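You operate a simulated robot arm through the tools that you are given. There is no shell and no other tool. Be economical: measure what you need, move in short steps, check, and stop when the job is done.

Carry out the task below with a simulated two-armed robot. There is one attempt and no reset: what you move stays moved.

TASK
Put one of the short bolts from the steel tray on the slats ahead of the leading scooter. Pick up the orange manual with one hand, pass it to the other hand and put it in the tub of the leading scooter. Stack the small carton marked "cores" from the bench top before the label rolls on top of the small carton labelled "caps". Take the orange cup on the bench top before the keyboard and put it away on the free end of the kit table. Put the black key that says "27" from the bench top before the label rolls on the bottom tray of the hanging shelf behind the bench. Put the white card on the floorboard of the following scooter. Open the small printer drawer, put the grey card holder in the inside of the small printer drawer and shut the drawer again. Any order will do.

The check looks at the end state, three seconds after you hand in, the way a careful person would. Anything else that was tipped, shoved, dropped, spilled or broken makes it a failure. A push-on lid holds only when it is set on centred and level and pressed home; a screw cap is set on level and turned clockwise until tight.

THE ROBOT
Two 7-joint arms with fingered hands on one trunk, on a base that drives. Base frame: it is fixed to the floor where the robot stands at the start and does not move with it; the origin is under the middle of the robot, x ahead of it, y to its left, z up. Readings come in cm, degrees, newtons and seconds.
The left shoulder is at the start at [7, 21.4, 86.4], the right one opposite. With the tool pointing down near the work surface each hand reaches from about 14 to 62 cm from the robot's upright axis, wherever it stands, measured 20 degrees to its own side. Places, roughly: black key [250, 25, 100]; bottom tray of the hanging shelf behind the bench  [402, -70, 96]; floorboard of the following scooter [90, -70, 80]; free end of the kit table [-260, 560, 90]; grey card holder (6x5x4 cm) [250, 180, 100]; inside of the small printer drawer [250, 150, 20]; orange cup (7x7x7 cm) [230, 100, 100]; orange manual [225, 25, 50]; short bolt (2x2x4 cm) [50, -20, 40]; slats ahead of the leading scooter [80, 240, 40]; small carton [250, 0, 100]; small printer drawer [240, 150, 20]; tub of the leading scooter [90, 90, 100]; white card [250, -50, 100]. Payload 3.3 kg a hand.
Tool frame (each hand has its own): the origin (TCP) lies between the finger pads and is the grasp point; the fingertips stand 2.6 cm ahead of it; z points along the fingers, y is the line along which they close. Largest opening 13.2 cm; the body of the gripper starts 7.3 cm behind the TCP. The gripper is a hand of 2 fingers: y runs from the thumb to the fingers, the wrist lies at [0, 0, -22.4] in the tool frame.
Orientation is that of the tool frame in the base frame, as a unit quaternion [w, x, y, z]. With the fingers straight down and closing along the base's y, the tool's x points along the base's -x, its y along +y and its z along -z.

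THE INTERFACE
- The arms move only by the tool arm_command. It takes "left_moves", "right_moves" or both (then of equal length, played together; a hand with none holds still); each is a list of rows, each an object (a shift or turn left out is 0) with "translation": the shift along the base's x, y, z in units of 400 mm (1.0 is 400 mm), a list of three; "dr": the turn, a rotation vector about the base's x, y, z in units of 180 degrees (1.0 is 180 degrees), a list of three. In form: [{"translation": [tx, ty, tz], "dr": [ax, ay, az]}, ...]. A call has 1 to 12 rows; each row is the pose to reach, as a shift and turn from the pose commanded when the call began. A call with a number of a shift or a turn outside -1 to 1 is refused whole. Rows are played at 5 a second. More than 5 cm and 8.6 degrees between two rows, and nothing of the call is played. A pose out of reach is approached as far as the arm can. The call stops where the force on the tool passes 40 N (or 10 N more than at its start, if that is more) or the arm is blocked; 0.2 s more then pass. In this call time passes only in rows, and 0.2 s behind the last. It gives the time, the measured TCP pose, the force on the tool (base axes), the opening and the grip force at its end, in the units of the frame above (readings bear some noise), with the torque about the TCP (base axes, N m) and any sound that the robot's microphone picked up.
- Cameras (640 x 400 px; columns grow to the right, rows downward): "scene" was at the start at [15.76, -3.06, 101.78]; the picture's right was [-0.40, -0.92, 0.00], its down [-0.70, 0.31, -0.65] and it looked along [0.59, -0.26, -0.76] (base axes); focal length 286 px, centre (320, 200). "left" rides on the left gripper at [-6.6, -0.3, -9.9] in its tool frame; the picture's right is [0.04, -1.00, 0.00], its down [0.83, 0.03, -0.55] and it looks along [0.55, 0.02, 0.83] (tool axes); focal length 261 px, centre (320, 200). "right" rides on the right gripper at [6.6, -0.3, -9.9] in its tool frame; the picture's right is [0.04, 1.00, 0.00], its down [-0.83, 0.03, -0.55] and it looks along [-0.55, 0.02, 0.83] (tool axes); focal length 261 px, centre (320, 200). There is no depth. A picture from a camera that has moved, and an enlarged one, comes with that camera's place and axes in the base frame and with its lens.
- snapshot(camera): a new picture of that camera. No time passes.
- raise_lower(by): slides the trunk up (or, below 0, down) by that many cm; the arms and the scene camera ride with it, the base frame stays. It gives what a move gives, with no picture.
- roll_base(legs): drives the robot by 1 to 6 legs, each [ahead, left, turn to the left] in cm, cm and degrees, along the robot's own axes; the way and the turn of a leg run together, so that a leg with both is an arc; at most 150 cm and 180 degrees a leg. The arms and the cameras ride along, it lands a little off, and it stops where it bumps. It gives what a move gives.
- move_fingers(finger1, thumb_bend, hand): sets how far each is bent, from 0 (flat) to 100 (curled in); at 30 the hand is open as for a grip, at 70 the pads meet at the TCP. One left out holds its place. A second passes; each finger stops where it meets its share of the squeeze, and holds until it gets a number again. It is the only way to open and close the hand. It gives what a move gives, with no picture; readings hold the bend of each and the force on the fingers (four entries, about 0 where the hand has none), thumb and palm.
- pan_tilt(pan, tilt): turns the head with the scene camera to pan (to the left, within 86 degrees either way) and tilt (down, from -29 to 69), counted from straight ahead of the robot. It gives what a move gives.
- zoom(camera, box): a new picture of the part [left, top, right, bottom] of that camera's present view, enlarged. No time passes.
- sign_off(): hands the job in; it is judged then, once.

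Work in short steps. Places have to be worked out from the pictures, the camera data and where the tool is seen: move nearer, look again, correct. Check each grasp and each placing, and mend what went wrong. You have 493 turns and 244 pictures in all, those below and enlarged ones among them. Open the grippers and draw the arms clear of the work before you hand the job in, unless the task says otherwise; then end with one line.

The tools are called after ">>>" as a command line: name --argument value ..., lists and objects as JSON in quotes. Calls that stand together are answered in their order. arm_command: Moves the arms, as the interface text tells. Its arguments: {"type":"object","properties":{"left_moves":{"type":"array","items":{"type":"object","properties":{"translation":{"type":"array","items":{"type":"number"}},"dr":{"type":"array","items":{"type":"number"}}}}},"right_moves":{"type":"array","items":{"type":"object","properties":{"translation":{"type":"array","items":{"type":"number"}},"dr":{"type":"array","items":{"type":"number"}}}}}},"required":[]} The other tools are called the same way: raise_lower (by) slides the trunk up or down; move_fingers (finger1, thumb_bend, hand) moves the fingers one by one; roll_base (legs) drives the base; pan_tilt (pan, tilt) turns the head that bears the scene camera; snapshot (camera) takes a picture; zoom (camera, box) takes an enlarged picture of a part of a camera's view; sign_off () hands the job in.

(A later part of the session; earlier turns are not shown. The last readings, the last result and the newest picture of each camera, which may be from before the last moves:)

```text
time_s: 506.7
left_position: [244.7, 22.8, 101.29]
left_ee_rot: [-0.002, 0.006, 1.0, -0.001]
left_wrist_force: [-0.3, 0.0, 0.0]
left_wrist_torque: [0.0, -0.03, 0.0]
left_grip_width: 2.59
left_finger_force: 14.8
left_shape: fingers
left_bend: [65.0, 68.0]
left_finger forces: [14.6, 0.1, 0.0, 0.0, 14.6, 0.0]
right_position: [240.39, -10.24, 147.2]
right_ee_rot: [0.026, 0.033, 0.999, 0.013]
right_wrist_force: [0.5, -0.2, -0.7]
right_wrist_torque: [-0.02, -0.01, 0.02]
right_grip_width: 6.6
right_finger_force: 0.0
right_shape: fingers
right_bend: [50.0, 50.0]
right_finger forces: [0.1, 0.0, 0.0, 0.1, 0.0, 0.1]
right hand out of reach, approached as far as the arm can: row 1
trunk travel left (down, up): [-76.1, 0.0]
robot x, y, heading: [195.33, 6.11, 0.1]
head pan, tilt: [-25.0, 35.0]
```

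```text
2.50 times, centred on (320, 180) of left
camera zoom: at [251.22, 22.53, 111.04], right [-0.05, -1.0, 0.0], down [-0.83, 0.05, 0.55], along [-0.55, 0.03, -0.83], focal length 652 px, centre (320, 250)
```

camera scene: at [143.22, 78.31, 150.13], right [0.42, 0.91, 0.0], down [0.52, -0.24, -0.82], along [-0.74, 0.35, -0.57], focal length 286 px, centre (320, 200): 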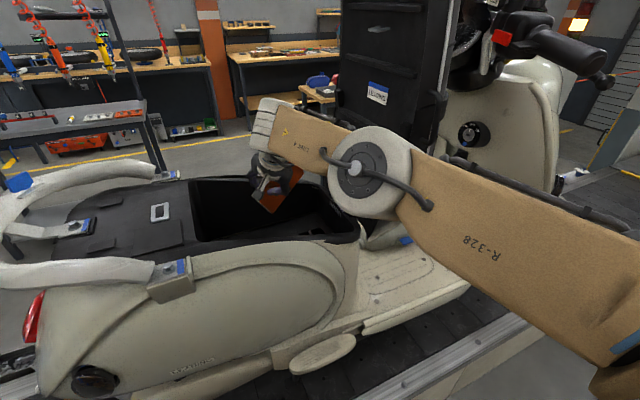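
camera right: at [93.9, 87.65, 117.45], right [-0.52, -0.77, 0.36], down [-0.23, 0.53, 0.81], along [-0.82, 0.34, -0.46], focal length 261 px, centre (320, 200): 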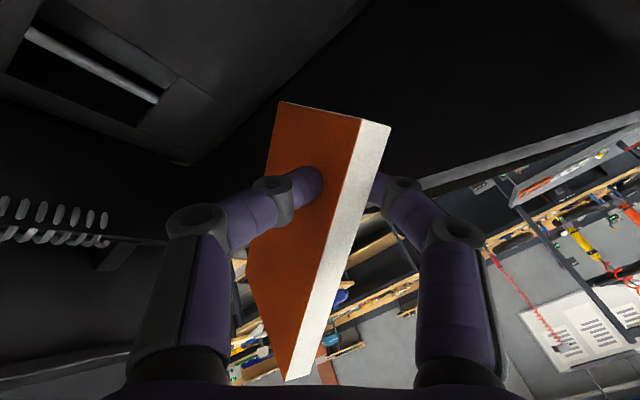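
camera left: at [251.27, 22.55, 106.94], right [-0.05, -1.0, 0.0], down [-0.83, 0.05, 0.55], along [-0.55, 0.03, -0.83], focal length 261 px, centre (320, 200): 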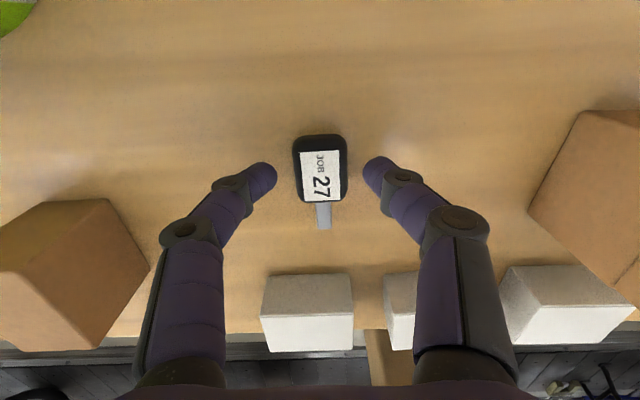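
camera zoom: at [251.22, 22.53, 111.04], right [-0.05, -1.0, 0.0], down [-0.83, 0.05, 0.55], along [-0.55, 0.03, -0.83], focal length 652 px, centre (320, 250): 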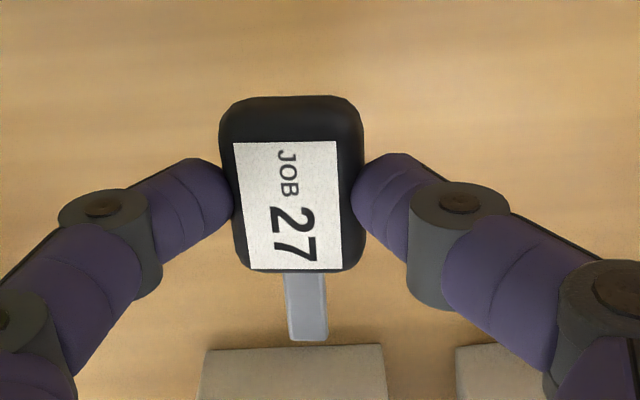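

Key secured (14.7 N). I raise the hand, back away from the bench and head along the aisle toward the right end, looking ahead.

>>> arm_command --left_moves '[{"translation": [0, 0, 0.11]}, {"translation": [0, 0, 0.22]}, {"translation": [-0.06, 0, 0.32]}]'

>>> roll_base --legs '[[-27, 0, 0], [0, -110, 0]]'

>>> pan_tilt --pan -45 --tilt 20

>>> snapshot --camera "scene"

```text
time_s: 507.5
left_position: [242.05, 23.03, 114.2]
left_ee_rot: [0.0, 0.006, 1.0, -0.002]
left_wrist_force: [-0.7, -0.1, -0.2]
left_wrist_torque: [-0.01, 0.01, -0.02]
left_grip_width: 2.57
left_finger_force: 14.3
left_shape: fingers
left_bend: [65.0, 68.0]
left_finger forces: [14.6, 0.0, 0.0, 0.0, 14.5, 0.0]
right_position: [240.19, -10.32, 147.33]
right_ee_rot: [0.028, 0.033, 0.999, 0.011]
right_wrist_force: [-0.4, 0.8, 0.0]
right_wrist_torque: [-0.02, 0.03, 0.0]
right_grip_width: 6.62
right_finger_force: 0.1
right_shape: fingers
right_bend: [50.0, 50.0]
right_finger forces: [0.0, 0.0, 0.0, 0.1, 0.1, 0.0]
trunk travel left (down, up): [-76.1, 0.0]
robot x, y, heading: [195.34, 5.9, 0.3]
head pan, tilt: [-25.0, 35.0]
```

```text
time_s: 514.6
left_position: [214.81, -86.16, 113.99]
left_ee_rot: [0.0, 0.01, 1.0, -0.001]
left_wrist_force: [0.5, 0.7, 0.2]
left_wrist_torque: [0.0, -0.01, 0.0]
left_grip_width: 2.55
left_finger_force: 15.1
left_shape: fingers
left_bend: [65.0, 68.0]
left_finger forces: [14.6, 0.1, 0.0, 0.0, 14.6, 0.1]
right_position: [212.78, -119.44, 147.34]
right_ee_rot: [0.027, 0.036, 0.999, 0.011]
right_wrist_force: [-0.4, -0.5, 0.9]
right_wrist_torque: [-0.01, 0.03, 0.0]
right_grip_width: 6.64
right_finger_force: 0.1
right_shape: fingers
right_bend: [50.0, 50.0]
right_finger forces: [0.1, 0.1, 0.0, 0.0, 0.1, 0.0]
trunk travel left (down, up): [-76.1, 0.0]
robot x, y, heading: [168.28, -102.85, -0.6]
head pan, tilt: [-25.0, 35.0]
```

```text
time_s: 515.4
left_position: [214.82, -86.03, 114.06]
left_ee_rot: [0.001, 0.009, 1.0, -0.001]
left_wrist_force: [0.4, 0.2, -0.9]
left_wrist_torque: [-0.02, -0.03, 0.0]
left_grip_width: 2.56
left_finger_force: 14.7
left_shape: fingers
left_bend: [65.0, 68.0]
left_finger forces: [14.6, 0.0, 0.1, 0.1, 14.6, 0.0]
right_position: [212.86, -119.28, 147.39]
right_ee_rot: [0.027, 0.036, 0.999, 0.01]
right_wrist_force: [0.6, -0.5, -0.3]
right_wrist_torque: [0.0, 0.0, -0.05]
right_grip_width: 6.59
right_finger_force: 0.1
right_shape: fingers
right_bend: [50.0, 50.0]
right_finger forces: [0.0, 0.1, 0.1, 0.0, 0.0, 0.0]
trunk travel left (down, up): [-76.1, 0.0]
robot x, y, heading: [168.04, -102.75, -0.2]
head pan, tilt: [-45.0, 20.0]
```

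```text
54 pictures are left
camera scene: at [175.95, -109.43, 167.92], right [-0.71, -0.7, 0.0], down [-0.24, 0.24, -0.94], along [0.66, -0.67, -0.34], focal length 286 px, centre (320, 200)
```

scene: 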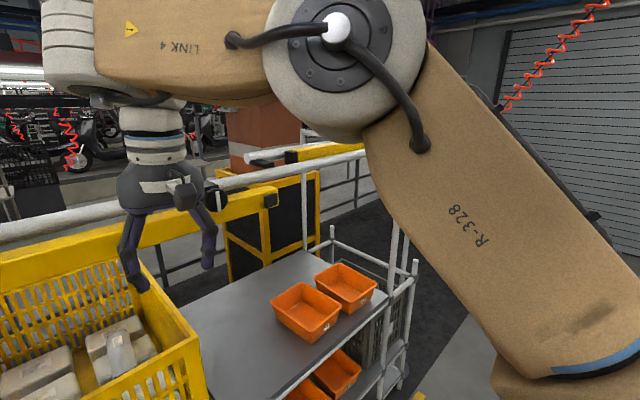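

I go further right to see around the cart's end.

>>> roll_base --legs '[[0, -110, 0]]'

>>> pan_tilt --pan -12 --tilt 15

>>> snapshot --camera "scene"

```text
time_s: 521.1
left_position: [214.0, -196.17, 114.12]
left_ee_rot: [0.001, 0.011, 1.0, 0.0]
left_wrist_force: [0.2, -0.3, -0.4]
left_wrist_torque: [-0.03, 0.01, -0.01]
left_grip_width: 2.53
left_finger_force: 14.1
left_shape: fingers
left_bend: [65.0, 68.0]
left_finger forces: [14.6, 0.0, 0.0, 0.1, 14.6, 0.0]
right_position: [212.02, -229.4, 147.35]
right_ee_rot: [0.027, 0.037, 0.999, 0.012]
right_wrist_force: [-0.2, 0.3, 0.7]
right_wrist_torque: [0.0, 0.0, 0.01]
right_grip_width: 6.62
right_finger_force: 0.1
right_shape: fingers
right_bend: [50.0, 50.0]
right_finger forces: [0.0, 0.0, 0.1, 0.0, 0.0, 0.1]
trunk travel left (down, up): [-76.1, 0.0]
robot x, y, heading: [167.44, -212.61, -0.8]
head pan, tilt: [-45.0, 20.0]
```

```text
time_s: 522.0
left_position: [214.02, -196.08, 114.11]
left_ee_rot: [0.001, 0.011, 1.0, -0.001]
left_wrist_force: [0.0, 0.1, -0.3]
left_wrist_torque: [0.01, -0.01, 0.03]
left_grip_width: 2.56
left_finger_force: 14.7
left_shape: fingers
left_bend: [65.0, 68.0]
left_finger forces: [14.7, 0.0, 0.0, 0.0, 14.7, 0.0]
right_position: [211.98, -229.52, 147.31]
right_ee_rot: [0.027, 0.037, 0.999, 0.012]
right_wrist_force: [1.5, 0.4, -0.6]
right_wrist_torque: [0.01, 0.01, 0.0]
right_grip_width: 6.65
right_finger_force: 0.2
right_shape: fingers
right_bend: [50.0, 50.0]
right_finger forces: [0.1, 0.0, 0.0, 0.1, 0.1, 0.0]
trunk travel left (down, up): [-76.1, 0.0]
robot x, y, heading: [167.64, -212.82, -0.4]
head pan, tilt: [-12.0, 15.0]
```

```text
53 pictures are left
camera scene: at [177.72, -214.78, 168.74], right [-0.22, -0.98, 0.0], down [-0.25, 0.06, -0.97], along [0.94, -0.21, -0.26], focal length 286 px, centre (320, 200)
```

scene: 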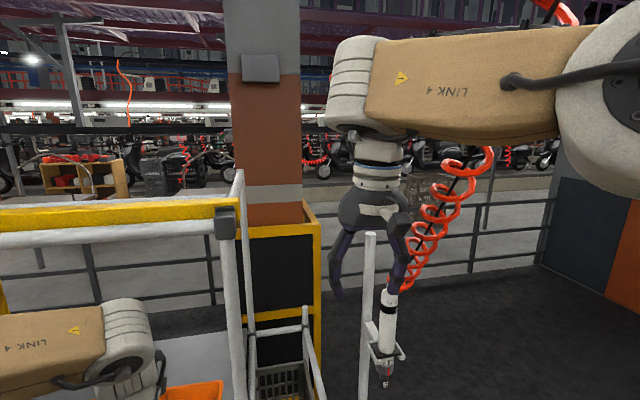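

The right end is blocked by carts and a guarded pillar, so I take the left way round: back along the aisle to y≈535.

>>> roll_base --legs '[[0, 150, 0.4], [0, 150, 0], [0, 150, 0], [0, 150, 0], [0, 145, 0]]'

>>> pan_tilt --pan 0 --tilt 18

>>> snapshot --camera "scene"

```text
time_s: 554.3
left_position: [227.31, 482.99, 114.16]
left_ee_rot: [0.001, 0.038, 0.999, -0.019]
left_wrist_force: [1.3, -24.6, 1.9]
left_wrist_torque: [2.85, -0.04, -2.0]
left_grip_width: 2.56
left_finger_force: 13.7
left_shape: fingers
left_bend: [66.0, 68.0]
left_finger forces: [14.6, 0.0, 0.1, 0.0, 14.6, 0.0]
right_position: [225.2, 451.47, 147.39]
right_ee_rot: [0.026, 0.04, 0.999, 0.008]
right_wrist_force: [0.1, 1.0, -1.0]
right_wrist_torque: [-0.12, 0.03, -0.01]
right_grip_width: 6.62
right_finger_force: 0.2
right_shape: fingers
right_bend: [50.0, 50.0]
right_finger forces: [0.0, 0.1, 0.0, 0.1, 0.0, 0.0]
trunk travel left (down, up): [-76.1, 0.0]
robot x, y, heading: [180.77, 467.92, -0.9]
head pan, tilt: [-12.0, 15.0]
stopped in leg 5: the force on the tool passed its limit at 74 N (the readings are from after the stop); the commanded pose is now the measured one
```

```text
time_s: 555.0
left_position: [227.32, 482.89, 114.16]
left_ee_rot: [0.0, 0.031, 0.999, -0.012]
left_wrist_force: [0.6, -9.6, 1.3]
left_wrist_torque: [1.25, -0.09, -0.78]
left_grip_width: 2.54
left_finger_force: 14.4
left_shape: fingers
left_bend: [66.0, 68.0]
left_finger forces: [14.6, 0.0, 0.0, 0.1, 14.5, 0.1]
right_position: [225.18, 450.77, 147.18]
right_ee_rot: [0.028, 0.042, 0.999, 0.011]
right_wrist_force: [0.0, 0.3, 0.1]
right_wrist_torque: [0.0, 0.04, -0.02]
right_grip_width: 6.61
right_finger_force: 0.1
right_shape: fingers
right_bend: [50.0, 50.0]
right_finger forces: [0.0, 0.0, 0.1, 0.1, 0.0, 0.0]
trunk travel left (down, up): [-76.1, 0.0]
robot x, y, heading: [181.2, 467.89, -1.0]
head pan, tilt: [0.0, 18.0]
```

```text
52 pictures are left
camera scene: at [191.23, 467.64, 168.26], right [-0.02, -1.0, 0.0], down [-0.31, 0.01, -0.95], along [0.95, -0.01, -0.31], focal length 286 px, centre (320, 200)
```

scene: 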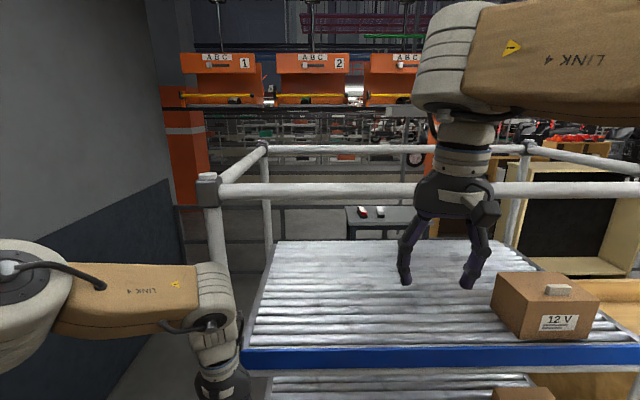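

I drifted in x and the left hand touched the rack post. I ease off sideways and back away.

>>> roll_base --legs '[[0, -3, 0], [-28, 0, 1]]'

>>> snapshot --camera "scene"

>>> zoom --camera "left" --box '[220, 100, 420, 260]'

```text
time_s: 557.4
left_position: [198.62, 481.11, 114.17]
left_ee_rot: [0.0, 0.021, 1.0, -0.011]
left_wrist_force: [-0.3, -0.4, -0.5]
left_wrist_torque: [-0.03, 0.01, -0.03]
left_grip_width: 2.57
left_finger_force: 14.6
left_shape: fingers
left_bend: [66.0, 68.0]
left_finger forces: [14.6, 0.1, 0.1, 0.1, 14.5, 0.1]
right_position: [197.08, 448.87, 147.32]
right_ee_rot: [0.028, 0.032, 0.999, 0.012]
right_wrist_force: [-0.5, 0.2, 0.0]
right_wrist_torque: [0.02, 0.0, -0.05]
right_grip_width: 6.62
right_finger_force: 0.2
right_shape: fingers
right_bend: [50.0, 50.0]
right_finger forces: [0.1, 0.0, 0.0, 0.0, 0.1, 0.0]
trunk travel left (down, up): [-76.1, 0.0]
robot x, y, heading: [152.31, 465.2, 0.2]
head pan, tilt: [0.0, 18.0]
```

```text
51 pictures are left
camera scene: at [162.82, 465.21, 168.25], right [0.0, -1.0, 0.0], down [-0.31, 0.0, -0.95], along [0.95, 0.0, -0.31], focal length 286 px, centre (320, 200)
```

scene: 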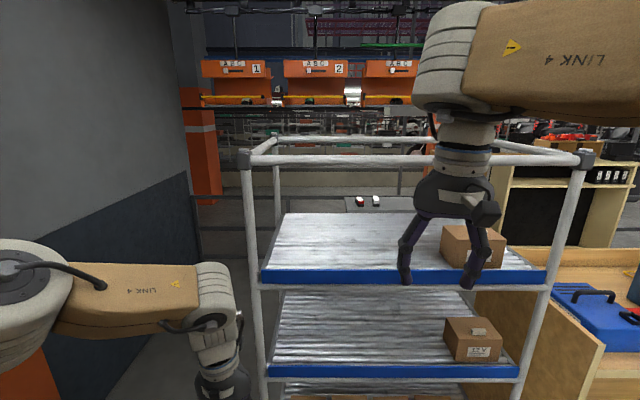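

```text
2.50 times, centred on (320, 180) of left
camera zoom: at [205.1, 480.89, 123.85], right [-0.08, -1.0, 0.02], down [-0.83, 0.08, 0.55], along [-0.55, 0.03, -0.83], focal length 652 px, centre (320, 250)
```

zoom: 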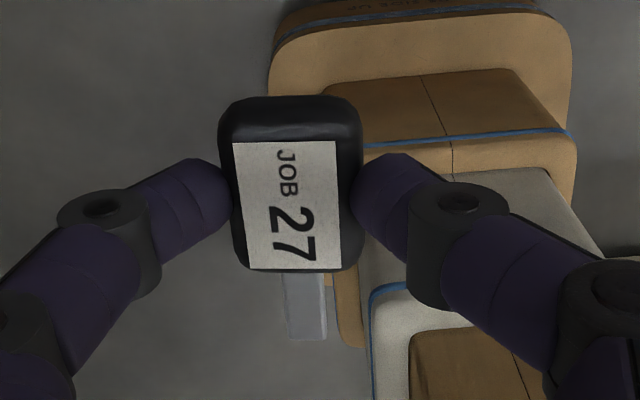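

Rack and boxes look undisturbed and the key is still held. I strafe to y≈533 and look through the passage.

>>> roll_base --legs '[[0, 68, 0]]'

>>> snapshot --camera "scene"

```text
time_s: 561.2
left_position: [197.98, 551.0, 114.21]
left_ee_rot: [-0.001, 0.016, 1.0, -0.012]
left_wrist_force: [-0.9, -0.6, 0.3]
left_wrist_torque: [-0.01, 0.01, 0.02]
left_grip_width: 2.53
left_finger_force: 14.4
left_shape: fingers
left_bend: [66.0, 68.0]
left_finger forces: [14.6, 0.0, 0.0, 0.0, 14.5, 0.1]
right_position: [196.65, 518.57, 147.37]
right_ee_rot: [0.027, 0.028, 0.999, 0.012]
right_wrist_force: [0.2, 0.1, 0.2]
right_wrist_torque: [0.0, -0.03, -0.02]
right_grip_width: 6.65
right_finger_force: 0.1
right_shape: fingers
right_bend: [50.0, 50.0]
right_finger forces: [0.0, 0.0, 0.0, 0.0, 0.1, 0.0]
trunk travel left (down, up): [-76.1, 0.0]
robot x, y, heading: [151.84, 534.77, 0.6]
head pan, tilt: [0.0, 18.0]
```

```text
49 pictures are left
camera scene: at [162.35, 534.66, 168.25], right [0.01, -1.0, 0.0], down [-0.31, 0.0, -0.95], along [0.95, 0.01, -0.31], focal length 286 px, centre (320, 200)
```

scene: 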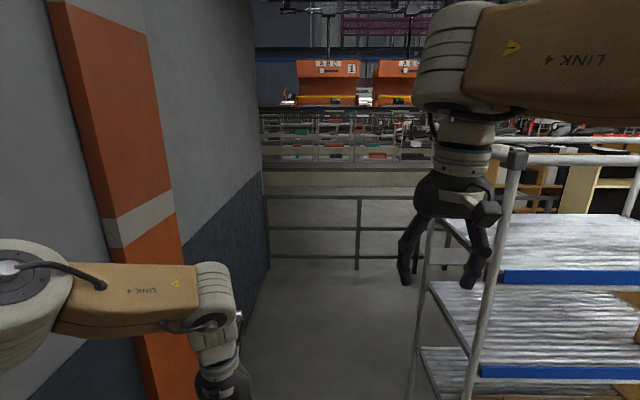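

The passage is clear (rack edge y≈493, wall ≈595). I drive ahead to x≈345.

>>> roll_base --legs '[[100, 0, -0.8], [92, 0, 0]]'

>>> pan_tilt --pan -80 --tilt 18

>>> snapshot --camera "scene"

```text
time_s: 570.8
left_position: [388.65, 555.64, 114.1]
left_ee_rot: [0.0, 0.008, 1.0, -0.011]
left_wrist_force: [0.2, 0.6, -0.7]
left_wrist_torque: [0.03, 0.02, 0.01]
left_grip_width: 2.53
left_finger_force: 14.3
left_shape: fingers
left_bend: [66.0, 68.0]
left_finger forces: [14.6, 0.1, 0.0, 0.0, 14.5, 0.0]
right_position: [387.78, 523.36, 147.32]
right_ee_rot: [0.025, 0.019, 0.999, 0.012]
right_wrist_force: [-0.7, -0.1, -0.6]
right_wrist_torque: [0.04, 0.04, 0.0]
right_grip_width: 6.66
right_finger_force: 0.0
right_shape: fingers
right_bend: [50.0, 50.0]
right_finger forces: [0.0, 0.0, 0.0, 0.1, 0.0, 0.0]
trunk travel left (down, up): [-76.1, 0.0]
robot x, y, heading: [342.71, 538.69, 1.5]
head pan, tilt: [0.0, 18.0]
```

```text
time_s: 572.3
left_position: [388.52, 555.6, 114.14]
left_ee_rot: [0.0, 0.007, 1.0, -0.012]
left_wrist_force: [-0.8, 0.6, -0.4]
left_wrist_torque: [0.02, -0.01, 0.02]
left_grip_width: 2.52
left_finger_force: 14.8
left_shape: fingers
left_bend: [66.0, 68.0]
left_finger forces: [14.6, 0.0, 0.0, 0.1, 14.6, 0.0]
right_position: [387.86, 523.41, 147.29]
right_ee_rot: [0.028, 0.02, 0.999, 0.012]
right_wrist_force: [0.6, 0.7, 0.1]
right_wrist_torque: [-0.01, 0.0, -0.01]
right_grip_width: 6.63
right_finger_force: 0.1
right_shape: fingers
right_bend: [50.0, 50.0]
right_finger forces: [0.1, 0.1, 0.0, 0.1, 0.0, 0.0]
trunk travel left (down, up): [-76.1, 0.0]
robot x, y, heading: [342.7, 538.27, 1.7]
head pan, tilt: [-80.0, 18.0]
```

```text
48 pictures are left
camera scene: at [345.75, 529.41, 168.26], right [-0.98, -0.2, 0.0], down [-0.06, 0.3, -0.95], along [0.19, -0.93, -0.31], focal length 286 px, centre (320, 200)
```

scene: 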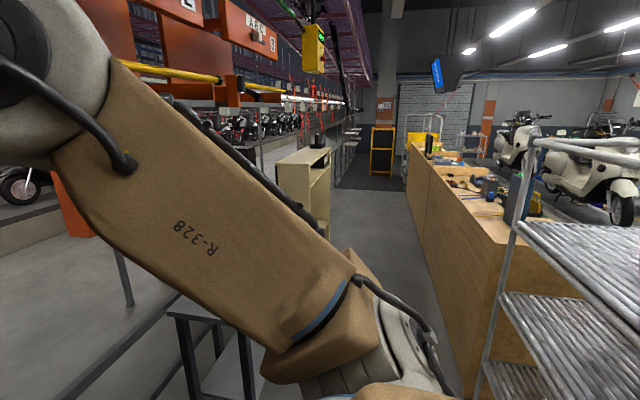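

The corridor behind the benches is free (x≈292–400). I centre at x≈335 and strafe right in legs, checking drift.

>>> roll_base --legs '[[-7, 0, -1.7], [0, -130, 0]]'

>>> roll_base --legs '[[0, -120, 0]]'

```text
time_s: 579.6
left_position: [382.16, 422.24, 114.13]
left_ee_rot: [-0.001, 0.017, 1.0, -0.012]
left_wrist_force: [0.4, 0.3, 0.0]
left_wrist_torque: [0.01, 0.0, 0.01]
left_grip_width: 2.54
left_finger_force: 14.2
left_shape: fingers
left_bend: [66.0, 68.0]
left_finger forces: [14.7, 0.0, 0.1, 0.1, 14.5, 0.0]
right_position: [380.84, 389.95, 147.37]
right_ee_rot: [0.028, 0.029, 0.999, 0.012]
right_wrist_force: [0.2, -0.2, -0.2]
right_wrist_torque: [0.01, 0.01, 0.0]
right_grip_width: 6.65
right_finger_force: 0.1
right_shape: fingers
right_bend: [50.0, 50.0]
right_finger forces: [0.0, 0.0, 0.0, 0.0, 0.0, 0.0]
trunk travel left (down, up): [-76.1, 0.0]
robot x, y, heading: [335.66, 405.7, 0.2]
head pan, tilt: [-80.0, 18.0]
```

```text
time_s: 585.7
left_position: [382.67, 301.15, 114.1]
left_ee_rot: [-0.001, 0.026, 1.0, -0.012]
left_wrist_force: [-0.7, -0.6, -0.6]
left_wrist_torque: [0.03, 0.0, -0.01]
left_grip_width: 2.55
left_finger_force: 14.6
left_shape: fingers
left_bend: [66.0, 68.0]
left_finger forces: [14.6, 0.1, 0.0, 0.0, 14.6, 0.0]
right_position: [380.75, 268.91, 147.32]
right_ee_rot: [0.027, 0.036, 0.999, 0.012]
right_wrist_force: [0.2, 0.2, 0.5]
right_wrist_torque: [0.01, 0.0, 0.01]
right_grip_width: 6.62
right_finger_force: 0.1
right_shape: fingers
right_bend: [50.0, 50.0]
right_finger forces: [0.1, 0.0, 0.0, 0.0, 0.1, 0.0]
trunk travel left (down, up): [-76.1, 0.0]
robot x, y, heading: [336.12, 285.12, -0.3]
head pan, tilt: [-80.0, 18.0]
```

Good, no drift. I continue toward the hanging shelf.

>>> roll_base --legs '[[0, -120, 0.3], [0, -120, 0.3]]'

>>> pan_tilt --pan -50 --tilt 30

>>> snapshot --camera "scene"

```text
time_s: 597.4
left_position: [385.94, 63.22, 114.12]
left_ee_rot: [0.001, 0.009, 1.0, -0.011]
left_wrist_force: [-0.7, -0.6, -0.4]
left_wrist_torque: [0.0, 0.02, -0.02]
left_grip_width: 2.54
left_finger_force: 14.8
left_shape: fingers
left_bend: [66.0, 68.0]
left_finger forces: [14.7, 0.1, 0.0, 0.0, 14.5, 0.1]
right_position: [385.16, 30.93, 147.33]
right_ee_rot: [0.027, 0.021, 0.999, 0.012]
right_wrist_force: [-0.8, -0.3, -0.3]
right_wrist_torque: [0.03, 0.02, -0.01]
right_grip_width: 6.63
right_finger_force: 0.2
right_shape: fingers
right_bend: [50.0, 50.0]
right_finger forces: [0.1, 0.0, 0.1, 0.0, 0.0, 0.0]
trunk travel left (down, up): [-76.1, 0.0]
robot x, y, heading: [340.2, 46.2, 1.4]
head pan, tilt: [-80.0, 18.0]
```

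```text
time_s: 598.4
left_position: [385.93, 63.3, 114.12]
left_ee_rot: [0.0, 0.01, 1.0, -0.012]
left_wrist_force: [0.2, -0.1, 0.1]
left_wrist_torque: [0.02, -0.02, 0.02]
left_grip_width: 2.55
left_finger_force: 13.9
left_shape: fingers
left_bend: [66.0, 68.0]
left_finger forces: [14.6, 0.1, 0.0, 0.0, 14.5, 0.0]
right_position: [385.12, 31.01, 147.34]
right_ee_rot: [0.027, 0.022, 0.999, 0.011]
right_wrist_force: [-0.5, 0.2, -0.7]
right_wrist_torque: [0.01, 0.0, 0.01]
right_grip_width: 6.65
right_finger_force: 0.0
right_shape: fingers
right_bend: [50.0, 50.0]
right_finger forces: [0.0, 0.0, 0.0, 0.1, 0.0, 0.0]
trunk travel left (down, up): [-76.1, 0.0]
robot x, y, heading: [340.04, 46.02, 1.5]
head pan, tilt: [-50.0, 30.0]
```

```text
47 pictures are left
camera scene: at [347.22, 39.53, 166.33], right [-0.75, -0.66, 0.0], down [-0.33, 0.38, -0.87], along [0.57, -0.65, -0.5], focal length 286 px, centre (320, 200)
```

scene: 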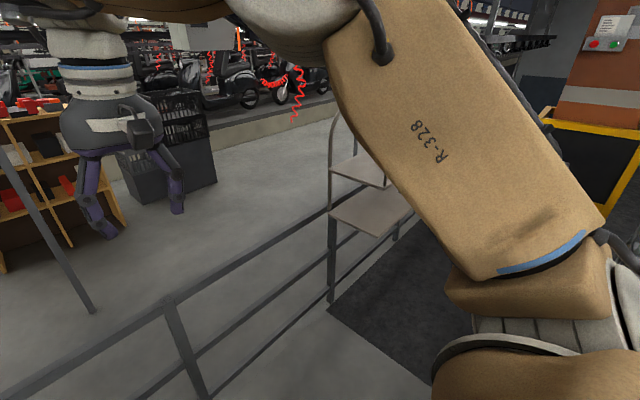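

The shelf's lower tray is at ≈[402,-68,96], upper tray ~20 cm above it. I back off a bit and move in front of it, then look.

>>> roll_base --legs '[[-14, 0, -1.5], [0, -128, 0]]'

>>> pan_tilt --pan 8 --tilt 40

>>> snapshot --camera "scene"

```text
time_s: 605.7
left_position: [372.49, -64.91, 114.16]
left_ee_rot: [0.0, 0.019, 1.0, -0.011]
left_wrist_force: [-0.9, -0.1, -0.2]
left_wrist_torque: [-0.03, -0.02, -0.02]
left_grip_width: 2.52
left_finger_force: 14.5
left_shape: fingers
left_bend: [66.0, 68.0]
left_finger forces: [14.6, 0.0, 0.0, 0.1, 14.5, 0.1]
right_position: [371.02, -97.19, 147.37]
right_ee_rot: [0.027, 0.03, 0.999, 0.011]
right_wrist_force: [1.0, 0.6, 0.7]
right_wrist_torque: [-0.01, -0.01, 0.0]
right_grip_width: 6.64
right_finger_force: 0.0
right_shape: fingers
right_bend: [50.0, 50.0]
right_finger forces: [0.1, 0.1, 0.0, 0.0, 0.0, 0.0]
trunk travel left (down, up): [-76.1, 0.0]
robot x, y, heading: [326.15, -81.25, 0.1]
head pan, tilt: [-50.0, 30.0]
```

```text
time_s: 607.0
left_position: [372.57, -64.93, 114.15]
left_ee_rot: [0.0, 0.02, 1.0, -0.011]
left_wrist_force: [0.3, -0.7, -0.6]
left_wrist_torque: [0.03, -0.02, -0.05]
left_grip_width: 2.54
left_finger_force: 14.4
left_shape: fingers
left_bend: [66.0, 68.0]
left_finger forces: [14.6, 0.0, 0.0, 0.0, 14.5, 0.1]
right_position: [371.21, -97.07, 147.34]
right_ee_rot: [0.027, 0.03, 0.999, 0.011]
right_wrist_force: [0.2, 0.0, 1.0]
right_wrist_torque: [-0.01, -0.02, -0.01]
right_grip_width: 6.63
right_finger_force: 0.0
right_shape: fingers
right_bend: [50.0, 50.0]
right_finger forces: [0.0, 0.1, 0.1, 0.0, 0.0, 0.0]
trunk travel left (down, up): [-76.1, 0.0]
robot x, y, heading: [326.38, -81.51, 0.4]
head pan, tilt: [8.0, 40.0]
```

```text
46 pictures are left
camera scene: at [335.9, -79.81, 164.79], right [0.14, -0.99, 0.0], down [-0.64, -0.09, -0.77], along [0.76, 0.11, -0.64], focal length 286 px, centre (320, 200)
```

scene: 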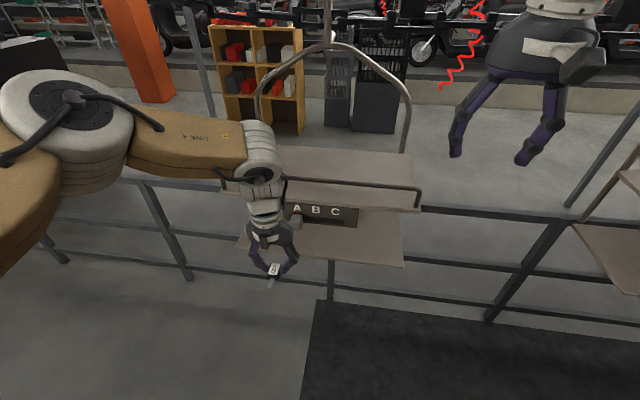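

The lower tray spans x 390–415, y −47…−97, sticking out slightly below the upper one. I'll place the key at about [396,-56], left of the plaque, with a forward-pitched hand.

>>> roll_base --legs '[[0, 9, 0]]'

>>> raise_lower --by -18

>>> arm_command --left_moves '[{"translation": [0.0, 0, 0.06], "dr": [0, -0.04, 0]}, {"translation": [0.02, 0, 0.12], "dr": [0, -0.08, 0]}, {"translation": [0.06, 0, 0.18], "dr": [0, -0.12, 0]}, {"translation": [0.1, 0, 0.23], "dr": [0, -0.16, 0]}, {"translation": [0.14, 0, 0.27], "dr": [0, -0.2, 0]}, {"translation": [0.18, 0, 0.3], "dr": [0, -0.24, 0]}, {"translation": [0.23, 0, 0.32], "dr": [0, -0.28, 0]}, {"translation": [0.28, 0, 0.32], "dr": [0, -0.31, 0]}]'

>>> snapshot --camera "left"

```text
time_s: 608.1
left_position: [372.52, -55.6, 114.13]
left_ee_rot: [0.0, 0.018, 1.0, -0.012]
left_wrist_force: [-0.6, 0.1, -0.2]
left_wrist_torque: [-0.02, -0.01, 0.0]
left_grip_width: 2.54
left_finger_force: 14.8
left_shape: fingers
left_bend: [66.0, 68.0]
left_finger forces: [14.6, 0.0, 0.1, 0.0, 14.5, 0.0]
right_position: [371.03, -87.62, 147.34]
right_ee_rot: [0.027, 0.03, 0.999, 0.011]
right_wrist_force: [-0.4, 0.9, -0.5]
right_wrist_torque: [0.0, -0.02, 0.03]
right_grip_width: 6.62
right_finger_force: 0.0
right_shape: fingers
right_bend: [50.0, 50.0]
right_finger forces: [0.0, 0.0, 0.1, 0.1, 0.0, 0.0]
trunk travel left (down, up): [-76.1, 0.0]
robot x, y, heading: [326.19, -71.94, 0.3]
head pan, tilt: [8.0, 40.0]
```

```text
time_s: 610.1
left_position: [372.49, -55.75, 96.16]
left_ee_rot: [0.001, 0.019, 1.0, -0.012]
left_wrist_force: [-0.3, 0.4, -0.3]
left_wrist_torque: [0.0, 0.0, 0.01]
left_grip_width: 2.56
left_finger_force: 13.9
left_shape: fingers
left_bend: [66.0, 68.0]
left_finger forces: [14.5, 0.0, 0.0, 0.0, 14.5, 0.1]
right_position: [371.0, -87.93, 129.28]
right_ee_rot: [0.027, 0.03, 0.999, 0.012]
right_wrist_force: [0.0, -0.1, 0.4]
right_wrist_torque: [-0.03, 0.02, -0.02]
right_grip_width: 6.61
right_finger_force: 0.1
right_shape: fingers
right_bend: [50.0, 50.0]
right_finger forces: [0.1, 0.1, 0.0, 0.0, 0.0, 0.0]
trunk travel left (down, up): [-58.1, 18.0]
robot x, y, heading: [326.62, -71.72, 0.4]
head pan, tilt: [8.0, 40.0]
```

```text
time_s: 611.9
left_position: [383.58, -55.77, 108.94]
left_ee_rot: [0.468, 0.022, 0.884, -0.003]
left_wrist_force: [0.4, 0.4, -0.2]
left_wrist_torque: [-0.01, -0.02, 0.0]
left_grip_width: 2.53
left_finger_force: 13.9
left_shape: fingers
left_bend: [66.0, 68.0]
left_finger forces: [14.4, 0.1, 0.1, 0.1, 14.3, 0.0]
right_position: [370.94, -87.78, 129.23]
right_ee_rot: [0.026, 0.031, 0.999, 0.011]
right_wrist_force: [0.1, 0.1, 0.4]
right_wrist_torque: [-0.02, -0.03, -0.01]
right_grip_width: 6.64
right_finger_force: 0.1
right_shape: fingers
right_bend: [50.0, 50.0]
right_finger forces: [0.0, 0.1, 0.1, 0.0, 0.0, 0.1]
trunk travel left (down, up): [-58.1, 18.0]
robot x, y, heading: [326.27, -71.89, 0.4]
head pan, tilt: [8.0, 40.0]
```

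```text
45 pictures are left
camera left: at [379.02, -55.96, 119.72], right [-0.06, -1.0, -0.05], down [-0.92, 0.08, -0.38], along [0.38, 0.02, -0.92], focal length 261 px, centre (320, 200)
```

left: 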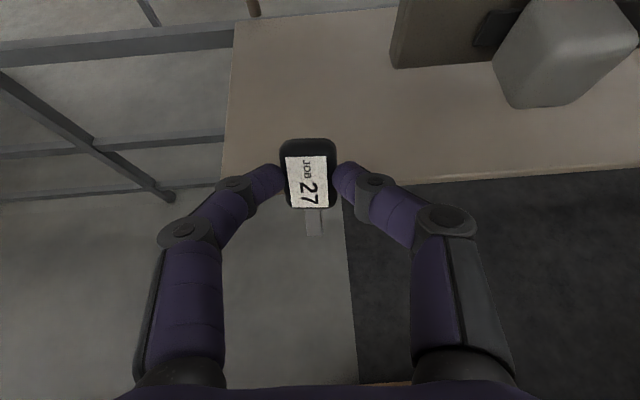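

Alignment is good. I lower 2.5 cm and drive forward 13 cm so the key is above the tray.

>>> arm_command --left_moves '[{"translation": [0, 0, -0.06]}]'

>>> roll_base --legs '[[13, 0, 0]]'

>>> snapshot --camera "left"

>>> snapshot --camera "scene"

```text
time_s: 612.3
left_position: [383.77, -55.62, 106.58]
left_ee_rot: [0.468, 0.02, 0.883, -0.001]
left_wrist_force: [0.7, -0.8, -0.7]
left_wrist_torque: [0.02, -0.01, 0.01]
left_grip_width: 2.52
left_finger_force: 13.9
left_shape: fingers
left_bend: [66.0, 68.0]
left_finger forces: [14.2, 0.0, 0.0, 0.0, 14.2, 0.1]
right_position: [371.02, -87.74, 129.26]
right_ee_rot: [0.027, 0.03, 0.999, 0.011]
right_wrist_force: [0.8, -0.2, -0.9]
right_wrist_torque: [-0.01, -0.01, -0.02]
right_grip_width: 6.64
right_finger_force: 0.1
right_shape: fingers
right_bend: [50.0, 50.0]
right_finger forces: [0.0, 0.0, 0.0, 0.1, 0.1, 0.0]
trunk travel left (down, up): [-58.1, 18.0]
robot x, y, heading: [326.54, -71.75, 0.4]
head pan, tilt: [8.0, 40.0]
```

```text
time_s: 613.5
left_position: [394.11, -55.54, 106.24]
left_ee_rot: [0.466, 0.026, 0.885, 0.0]
left_wrist_force: [-5.1, 3.6, 1.4]
left_wrist_torque: [-0.22, -0.43, -0.12]
left_grip_width: 2.51
left_finger_force: 15.3
left_shape: fingers
left_bend: [66.0, 68.0]
left_finger forces: [14.6, 0.0, 0.0, 0.1, 16.4, 0.0]
right_position: [382.04, -87.69, 129.26]
right_ee_rot: [0.026, 0.03, 0.999, 0.011]
right_wrist_force: [-0.7, -0.9, 0.0]
right_wrist_torque: [0.02, 0.02, 0.03]
right_grip_width: 6.62
right_finger_force: 0.1
right_shape: fingers
right_bend: [50.0, 50.0]
right_finger forces: [0.0, 0.1, 0.0, 0.1, 0.0, 0.0]
trunk travel left (down, up): [-58.1, 18.0]
robot x, y, heading: [337.28, -71.98, 0.4]
head pan, tilt: [8.0, 40.0]
stopped in leg 1: the force on the tool passed its limit at 238 N (the readings are from after the stop); the commanded pose is now the measured one
```

```text
44 pictures are left
camera left: at [389.65, -55.84, 117.05], right [-0.07, -1.0, -0.06], down [-0.92, 0.09, -0.37], along [0.37, 0.03, -0.93], focal length 261 px, centre (320, 200)
```

left: 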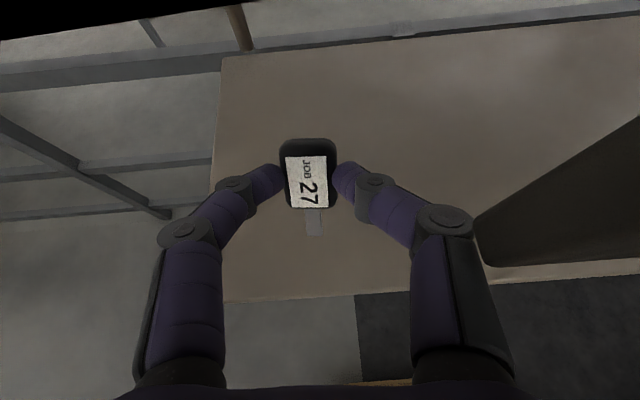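

```text
43 pictures are left
camera scene: at [346.95, -70.46, 146.78], right [0.15, -0.99, 0.0], down [-0.64, -0.09, -0.77], along [0.76, 0.11, -0.64], focal length 286 px, centre (320, 200)
```

scene: 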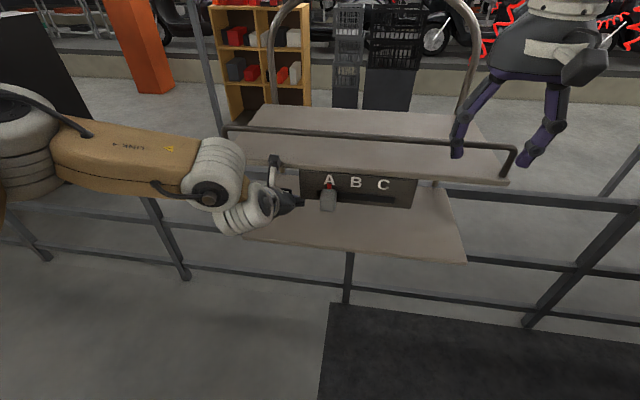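

The wrist camera touched the upper tray. I back 1.5 cm, lower 3.7 cm so it passes beneath, and creep forward.

>>> roll_base --legs '[[-1.5, 0, 0]]'

>>> arm_command --left_moves '[{"translation": [0, 0, -0.05]}, {"translation": [0, 0, -0.09]}]'

>>> snapshot --camera "left"

```text
time_s: 614.3
left_position: [392.75, -55.47, 106.15]
left_ee_rot: [0.465, 0.027, 0.885, -0.001]
left_wrist_force: [-0.5, -0.6, 0.6]
left_wrist_torque: [0.01, -0.03, -0.01]
left_grip_width: 2.53
left_finger_force: 14.7
left_shape: fingers
left_bend: [66.0, 68.0]
left_finger forces: [14.4, 0.0, 0.1, 0.0, 14.5, 0.0]
right_position: [380.55, -87.89, 129.23]
right_ee_rot: [0.026, 0.03, 0.999, 0.012]
right_wrist_force: [0.4, 0.0, 0.0]
right_wrist_torque: [0.01, -0.02, 0.0]
right_grip_width: 6.61
right_finger_force: 0.0
right_shape: fingers
right_bend: [50.0, 50.0]
right_finger forces: [0.1, 0.0, 0.0, 0.0, 0.0, 0.0]
trunk travel left (down, up): [-58.1, 18.0]
robot x, y, heading: [336.15, -71.64, 0.3]
head pan, tilt: [8.0, 40.0]
```

```text
time_s: 614.9
left_position: [392.79, -55.61, 102.71]
left_ee_rot: [0.466, 0.026, 0.885, 0.0]
left_wrist_force: [-0.6, -0.2, 0.2]
left_wrist_torque: [-0.02, -0.01, 0.01]
left_grip_width: 2.53
left_finger_force: 14.6
left_shape: fingers
left_bend: [66.0, 68.0]
left_finger forces: [14.5, 0.0, 0.0, 0.0, 14.5, 0.0]
right_position: [380.64, -87.98, 129.17]
right_ee_rot: [0.026, 0.031, 0.999, 0.012]
right_wrist_force: [0.3, 0.6, 0.2]
right_wrist_torque: [0.0, 0.01, 0.01]
right_grip_width: 6.64
right_finger_force: 0.0
right_shape: fingers
right_bend: [50.0, 50.0]
right_finger forces: [0.0, 0.0, 0.0, 0.0, 0.0, 0.1]
trunk travel left (down, up): [-58.1, 18.0]
robot x, y, heading: [335.75, -71.63, 0.7]
head pan, tilt: [8.0, 40.0]
```

```text
42 pictures are left
camera left: at [388.32, -55.92, 113.51], right [-0.07, -1.0, -0.06], down [-0.92, 0.09, -0.37], along [0.37, 0.03, -0.93], focal length 261 px, centre (320, 200)
```

left: 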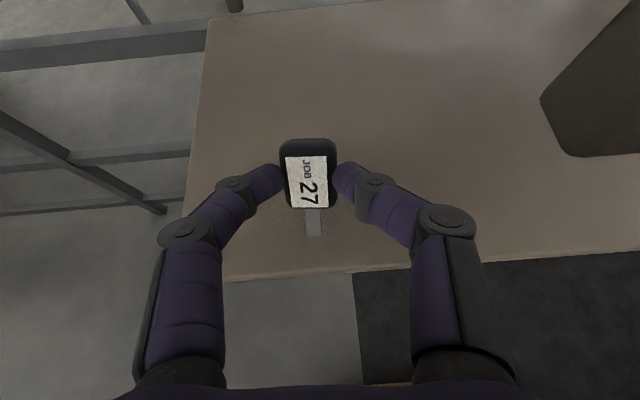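

>>> roll_base --legs '[[2, 0, 0]]'

>>> roll_base --legs '[[2.5, 0, 0]]'

```text
time_s: 615.7
left_position: [394.88, -55.61, 102.58]
left_ee_rot: [0.464, 0.026, 0.885, 0.0]
left_wrist_force: [0.6, -0.5, -0.4]
left_wrist_torque: [-0.04, 0.03, -0.01]
left_grip_width: 2.54
left_finger_force: 14.4
left_shape: fingers
left_bend: [66.0, 68.0]
left_finger forces: [14.5, 0.0, 0.1, 0.0, 14.5, 0.0]
right_position: [382.74, -87.89, 129.2]
right_ee_rot: [0.026, 0.03, 0.999, 0.012]
right_wrist_force: [1.0, 0.3, -0.6]
right_wrist_torque: [0.0, 0.0, 0.0]
right_grip_width: 6.63
right_finger_force: 0.1
right_shape: fingers
right_bend: [50.0, 50.0]
right_finger forces: [0.1, 0.1, 0.1, 0.0, 0.0, 0.1]
trunk travel left (down, up): [-58.1, 18.0]
robot x, y, heading: [337.52, -72.06, 0.2]
head pan, tilt: [8.0, 40.0]
```

```text
time_s: 616.5
left_position: [397.55, -55.53, 102.67]
left_ee_rot: [0.466, 0.026, 0.885, 0.0]
left_wrist_force: [-0.3, 0.6, -0.7]
left_wrist_torque: [0.04, -0.03, -0.02]
left_grip_width: 2.53
left_finger_force: 14.3
left_shape: fingers
left_bend: [66.0, 68.0]
left_finger forces: [14.5, 0.1, 0.0, 0.1, 14.3, 0.0]
right_position: [385.23, -87.77, 129.19]
right_ee_rot: [0.026, 0.031, 0.999, 0.011]
right_wrist_force: [-0.3, -0.1, 0.1]
right_wrist_torque: [0.0, 0.02, 0.04]
right_grip_width: 6.61
right_finger_force: 0.1
right_shape: fingers
right_bend: [50.0, 50.0]
right_finger forces: [0.0, 0.1, 0.0, 0.0, 0.0, 0.0]
trunk travel left (down, up): [-58.1, 18.0]
robot x, y, heading: [340.38, -71.74, 0.2]
head pan, tilt: [8.0, 40.0]
```

No contact; the key is ~7 cm inside the tray. I lower in small steps until it touches.

>>> arm_command --left_moves '[{"translation": [0, 0, -0.025]}]'

>>> arm_command --left_moves '[{"translation": [0, 0, -0.025]}]'

>>> arm_command --left_moves '[{"translation": [0, 0, -0.025]}]'

>>> snapshot --camera "left"

```text
time_s: 616.9
left_position: [397.39, -55.54, 101.64]
left_ee_rot: [0.465, 0.027, 0.885, -0.001]
left_wrist_force: [0.5, -0.2, -1.2]
left_wrist_torque: [0.01, -0.01, 0.0]
left_grip_width: 2.53
left_finger_force: 14.6
left_shape: fingers
left_bend: [66.0, 68.0]
left_finger forces: [14.5, 0.0, 0.1, 0.1, 14.4, 0.1]
right_position: [384.96, -87.69, 129.19]
right_ee_rot: [0.026, 0.03, 0.999, 0.01]
right_wrist_force: [-0.5, 0.0, 0.1]
right_wrist_torque: [0.0, 0.01, -0.04]
right_grip_width: 6.64
right_finger_force: 0.0
right_shape: fingers
right_bend: [50.0, 50.0]
right_finger forces: [0.0, 0.0, 0.1, 0.0, 0.1, 0.1]
trunk travel left (down, up): [-58.1, 18.0]
robot x, y, heading: [340.51, -71.54, 0.3]
head pan, tilt: [8.0, 40.0]
```

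```text
time_s: 617.3
left_position: [397.32, -55.64, 100.65]
left_ee_rot: [0.466, 0.026, 0.884, -0.001]
left_wrist_force: [1.0, -0.2, 4.1]
left_wrist_torque: [0.04, 0.0, 0.02]
left_grip_width: 2.54
left_finger_force: 15.3
left_shape: fingers
left_bend: [66.0, 68.0]
left_finger forces: [14.7, 0.0, 0.0, 0.0, 15.0, 0.1]
right_position: [385.05, -87.93, 129.22]
right_ee_rot: [0.027, 0.032, 0.999, 0.011]
right_wrist_force: [0.3, 0.2, 0.9]
right_wrist_torque: [-0.02, -0.03, 0.01]
right_grip_width: 6.63
right_finger_force: 0.1
right_shape: fingers
right_bend: [50.0, 50.0]
right_finger forces: [0.0, 0.0, 0.1, 0.1, 0.1, 0.0]
trunk travel left (down, up): [-58.1, 18.0]
robot x, y, heading: [340.16, -72.08, 0.2]
head pan, tilt: [8.0, 40.0]
```

```text
time_s: 617.7
left_position: [397.31, -55.64, 99.56]
left_ee_rot: [0.466, 0.027, 0.884, -0.001]
left_wrist_force: [2.2, 0.1, -2.0]
left_wrist_torque: [0.07, 0.03, 0.05]
left_grip_width: 1.91
left_finger_force: 11.1
left_shape: fingers
left_bend: [70.0, 66.0]
left_finger forces: [12.1, 0.1, 0.1, 0.0, 11.2, 0.1]
right_position: [385.06, -87.84, 129.12]
right_ee_rot: [0.026, 0.03, 0.999, 0.011]
right_wrist_force: [-0.1, 0.2, 0.6]
right_wrist_torque: [0.02, 0.0, 0.02]
right_grip_width: 6.64
right_finger_force: 0.1
right_shape: fingers
right_bend: [50.0, 50.0]
right_finger forces: [0.0, 0.0, 0.0, 0.0, 0.1, 0.0]
trunk travel left (down, up): [-58.1, 18.0]
robot x, y, heading: [340.53, -71.71, 0.5]
head pan, tilt: [8.0, 40.0]
```

```text
41 pictures are left
camera left: at [392.9, -55.88, 110.39], right [-0.07, -1.0, -0.06], down [-0.92, 0.09, -0.37], along [0.37, 0.03, -0.93], focal length 261 px, centre (320, 200)
```

left: 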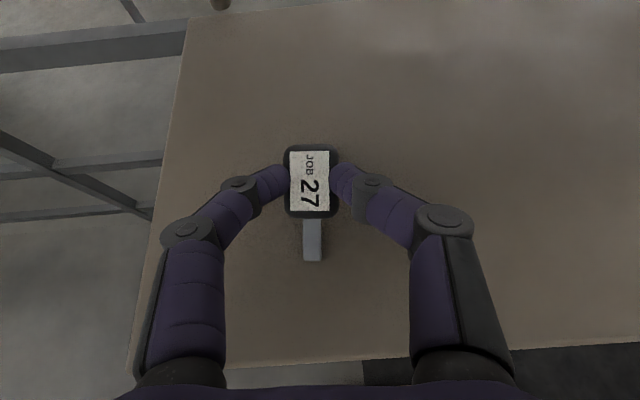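

The key touches the tray. I release it and withdraw straight back.

>>> move_fingers --hand "left" --finger1 58 --thumb_bend 58

>>> arm_command --left_moves '[{"translation": [-0.02, 0, 0.02]}, {"translation": [-0.06, 0, 0.06]}]'

>>> roll_base --legs '[[-14, 0, 0]]'

>>> snapshot --camera "left"

```text
time_s: 618.7
left_position: [397.34, -55.66, 99.6]
left_ee_rot: [0.465, 0.026, 0.885, 0.0]
left_wrist_force: [0.5, -0.3, 0.4]
left_wrist_torque: [-0.01, 0.02, 0.03]
left_grip_width: 4.24
left_finger_force: 0.0
left_shape: fingers
left_bend: [57.0, 57.0]
left_finger forces: [0.0, 0.1, 0.1, 0.0, 0.0, 0.1]
right_position: [385.05, -87.8, 129.13]
right_ee_rot: [0.026, 0.032, 0.999, 0.011]
right_wrist_force: [0.8, -0.2, 0.9]
right_wrist_torque: [0.0, 0.0, 0.01]
right_grip_width: 6.62
right_finger_force: 0.0
right_shape: fingers
right_bend: [50.0, 50.0]
right_finger forces: [0.0, 0.0, 0.0, 0.0, 0.0, 0.0]
trunk travel left (down, up): [-58.1, 18.0]
robot x, y, heading: [340.53, -71.72, 0.5]
head pan, tilt: [8.0, 40.0]
```

```text
time_s: 619.3
left_position: [394.97, -55.72, 102.26]
left_ee_rot: [0.466, 0.027, 0.884, -0.001]
left_wrist_force: [0.0, 0.4, -0.9]
left_wrist_torque: [-0.02, 0.01, 0.0]
left_grip_width: 4.24
left_finger_force: 0.1
left_shape: fingers
left_bend: [57.0, 57.0]
left_finger forces: [0.1, 0.0, 0.0, 0.0, 0.0, 0.0]
right_position: [385.14, -87.87, 129.18]
right_ee_rot: [0.027, 0.031, 0.999, 0.012]
right_wrist_force: [-0.5, -0.7, 0.4]
right_wrist_torque: [-0.01, 0.01, -0.05]
right_grip_width: 6.62
right_finger_force: 0.1
right_shape: fingers
right_bend: [50.0, 50.0]
right_finger forces: [0.0, 0.0, 0.1, 0.0, 0.1, 0.0]
trunk travel left (down, up): [-58.1, 18.0]
robot x, y, heading: [340.56, -71.95, 0.4]
head pan, tilt: [8.0, 40.0]
```

```text
time_s: 620.6
left_position: [380.62, -55.89, 102.26]
left_ee_rot: [0.466, 0.026, 0.885, -0.001]
left_wrist_force: [-0.7, -0.1, 0.4]
left_wrist_torque: [-0.01, 0.01, -0.04]
left_grip_width: 4.23
left_finger_force: 0.0
left_shape: fingers
left_bend: [57.0, 57.0]
left_finger forces: [0.0, 0.0, 0.0, 0.1, 0.0, 0.0]
right_position: [370.67, -87.89, 129.18]
right_ee_rot: [0.027, 0.03, 0.999, 0.012]
right_wrist_force: [-0.5, 0.0, 0.8]
right_wrist_torque: [0.04, 0.0, 0.01]
right_grip_width: 6.63
right_finger_force: 0.1
right_shape: fingers
right_bend: [50.0, 50.0]
right_finger forces: [0.1, 0.1, 0.0, 0.1, 0.0, 0.1]
trunk travel left (down, up): [-58.1, 18.0]
robot x, y, heading: [325.95, -71.6, 0.6]
head pan, tilt: [8.0, 40.0]
```

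```text
40 pictures are left
camera left: at [376.14, -56.09, 113.0], right [-0.07, -1.0, -0.06], down [-0.92, 0.09, -0.37], along [0.38, 0.03, -0.93], focal length 261 px, centre (320, 200)
```

left: 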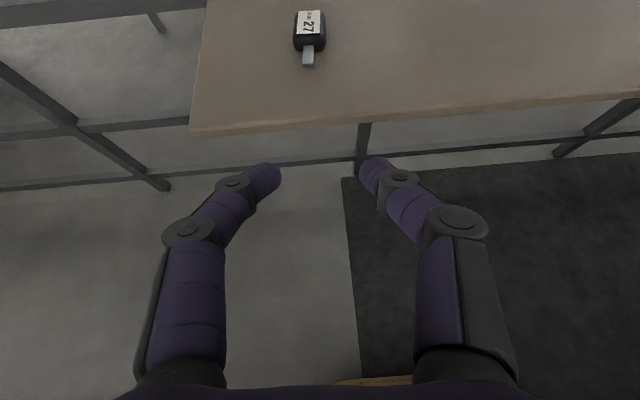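

The key rests on the bottom tray. Now I straighten the left hand, raise the trunk and drive back the way I came for the cup.

>>> arm_command --left_moves '[{"translation": [-0.04, 0, 0.0], "dr": [0, 0.04, 0]}, {"translation": [-0.08, 0, 0.0], "dr": [0, 0.08, 0]}, {"translation": [-0.12, 0, 0.0], "dr": [0, 0.12, 0]}, {"translation": [-0.16, 0, 0.0], "dr": [0, 0.16, 0]}, {"translation": [-0.2, 0, 0.02], "dr": [0, 0.2, 0]}, {"translation": [-0.24, 0, 0.06], "dr": [0, 0.24, 0]}, {"translation": [-0.28, 0, 0.1], "dr": [0, 0.28, 0]}, {"translation": [-0.3, 0, 0.14], "dr": [0, 0.31, 0]}]'

>>> raise_lower --by 17

>>> roll_base --legs '[[8, 0, -0.6], [0, 130, 0], [0, 130, 0]]'

```text
time_s: 622.4
left_position: [368.77, -55.77, 107.66]
left_ee_rot: [-0.004, 0.023, 1.0, -0.011]
left_wrist_force: [-0.3, -0.2, 0.0]
left_wrist_torque: [-0.01, -0.03, 0.01]
left_grip_width: 4.24
left_finger_force: 0.0
left_shape: fingers
left_bend: [57.0, 57.0]
left_finger forces: [0.1, 0.0, 0.0, 0.0, 0.0, 0.1]
right_position: [370.83, -87.93, 129.26]
right_ee_rot: [0.026, 0.03, 0.999, 0.011]
right_wrist_force: [-0.3, -0.4, -0.7]
right_wrist_torque: [-0.02, -0.01, 0.01]
right_grip_width: 6.62
right_finger_force: 0.0
right_shape: fingers
right_bend: [50.0, 50.0]
right_finger forces: [0.0, 0.1, 0.0, 0.0, 0.0, 0.0]
trunk travel left (down, up): [-58.1, 18.0]
robot x, y, heading: [326.01, -72.06, 0.2]
head pan, tilt: [8.0, 40.0]
```

```text
time_s: 624.4
left_position: [368.83, -55.82, 124.59]
left_ee_rot: [-0.003, 0.024, 1.0, -0.013]
left_wrist_force: [0.0, -0.2, 0.6]
left_wrist_torque: [-0.04, 0.01, 0.0]
left_grip_width: 4.21
left_finger_force: 0.1
left_shape: fingers
left_bend: [57.0, 57.0]
left_finger forces: [0.0, 0.1, 0.0, 0.0, 0.0, 0.1]
right_position: [370.88, -88.04, 146.29]
right_ee_rot: [0.025, 0.03, 0.999, 0.011]
right_wrist_force: [0.5, -0.5, -0.6]
right_wrist_torque: [0.03, -0.02, 0.0]
right_grip_width: 6.6
right_finger_force: 0.0
right_shape: fingers
right_bend: [50.0, 50.0]
right_finger forces: [0.0, 0.1, 0.0, 0.0, 0.0, 0.1]
trunk travel left (down, up): [-75.1, 1.0]
robot x, y, heading: [326.08, -71.84, 0.3]
head pan, tilt: [8.0, 40.0]
```

```text
time_s: 637.8
left_position: [385.44, 203.74, 124.65]
left_ee_rot: [-0.005, 0.046, 0.999, -0.013]
left_wrist_force: [0.1, 0.1, -0.1]
left_wrist_torque: [-0.01, 0.01, -0.01]
left_grip_width: 4.25
left_finger_force: 0.1
left_shape: fingers
left_bend: [57.0, 57.0]
left_finger forces: [0.1, 0.0, 0.1, 0.1, 0.1, 0.1]
right_position: [386.16, 171.59, 146.2]
right_ee_rot: [0.027, 0.053, 0.998, 0.011]
right_wrist_force: [0.9, 0.4, 0.2]
right_wrist_torque: [-0.03, 0.0, -0.01]
right_grip_width: 6.63
right_finger_force: 0.2
right_shape: fingers
right_bend: [50.0, 50.0]
right_finger forces: [0.0, 0.0, 0.0, 0.1, 0.1, 0.0]
trunk travel left (down, up): [-75.1, 1.0]
robot x, y, heading: [342.05, 189.34, -2.0]
head pan, tilt: [8.0, 40.0]
```

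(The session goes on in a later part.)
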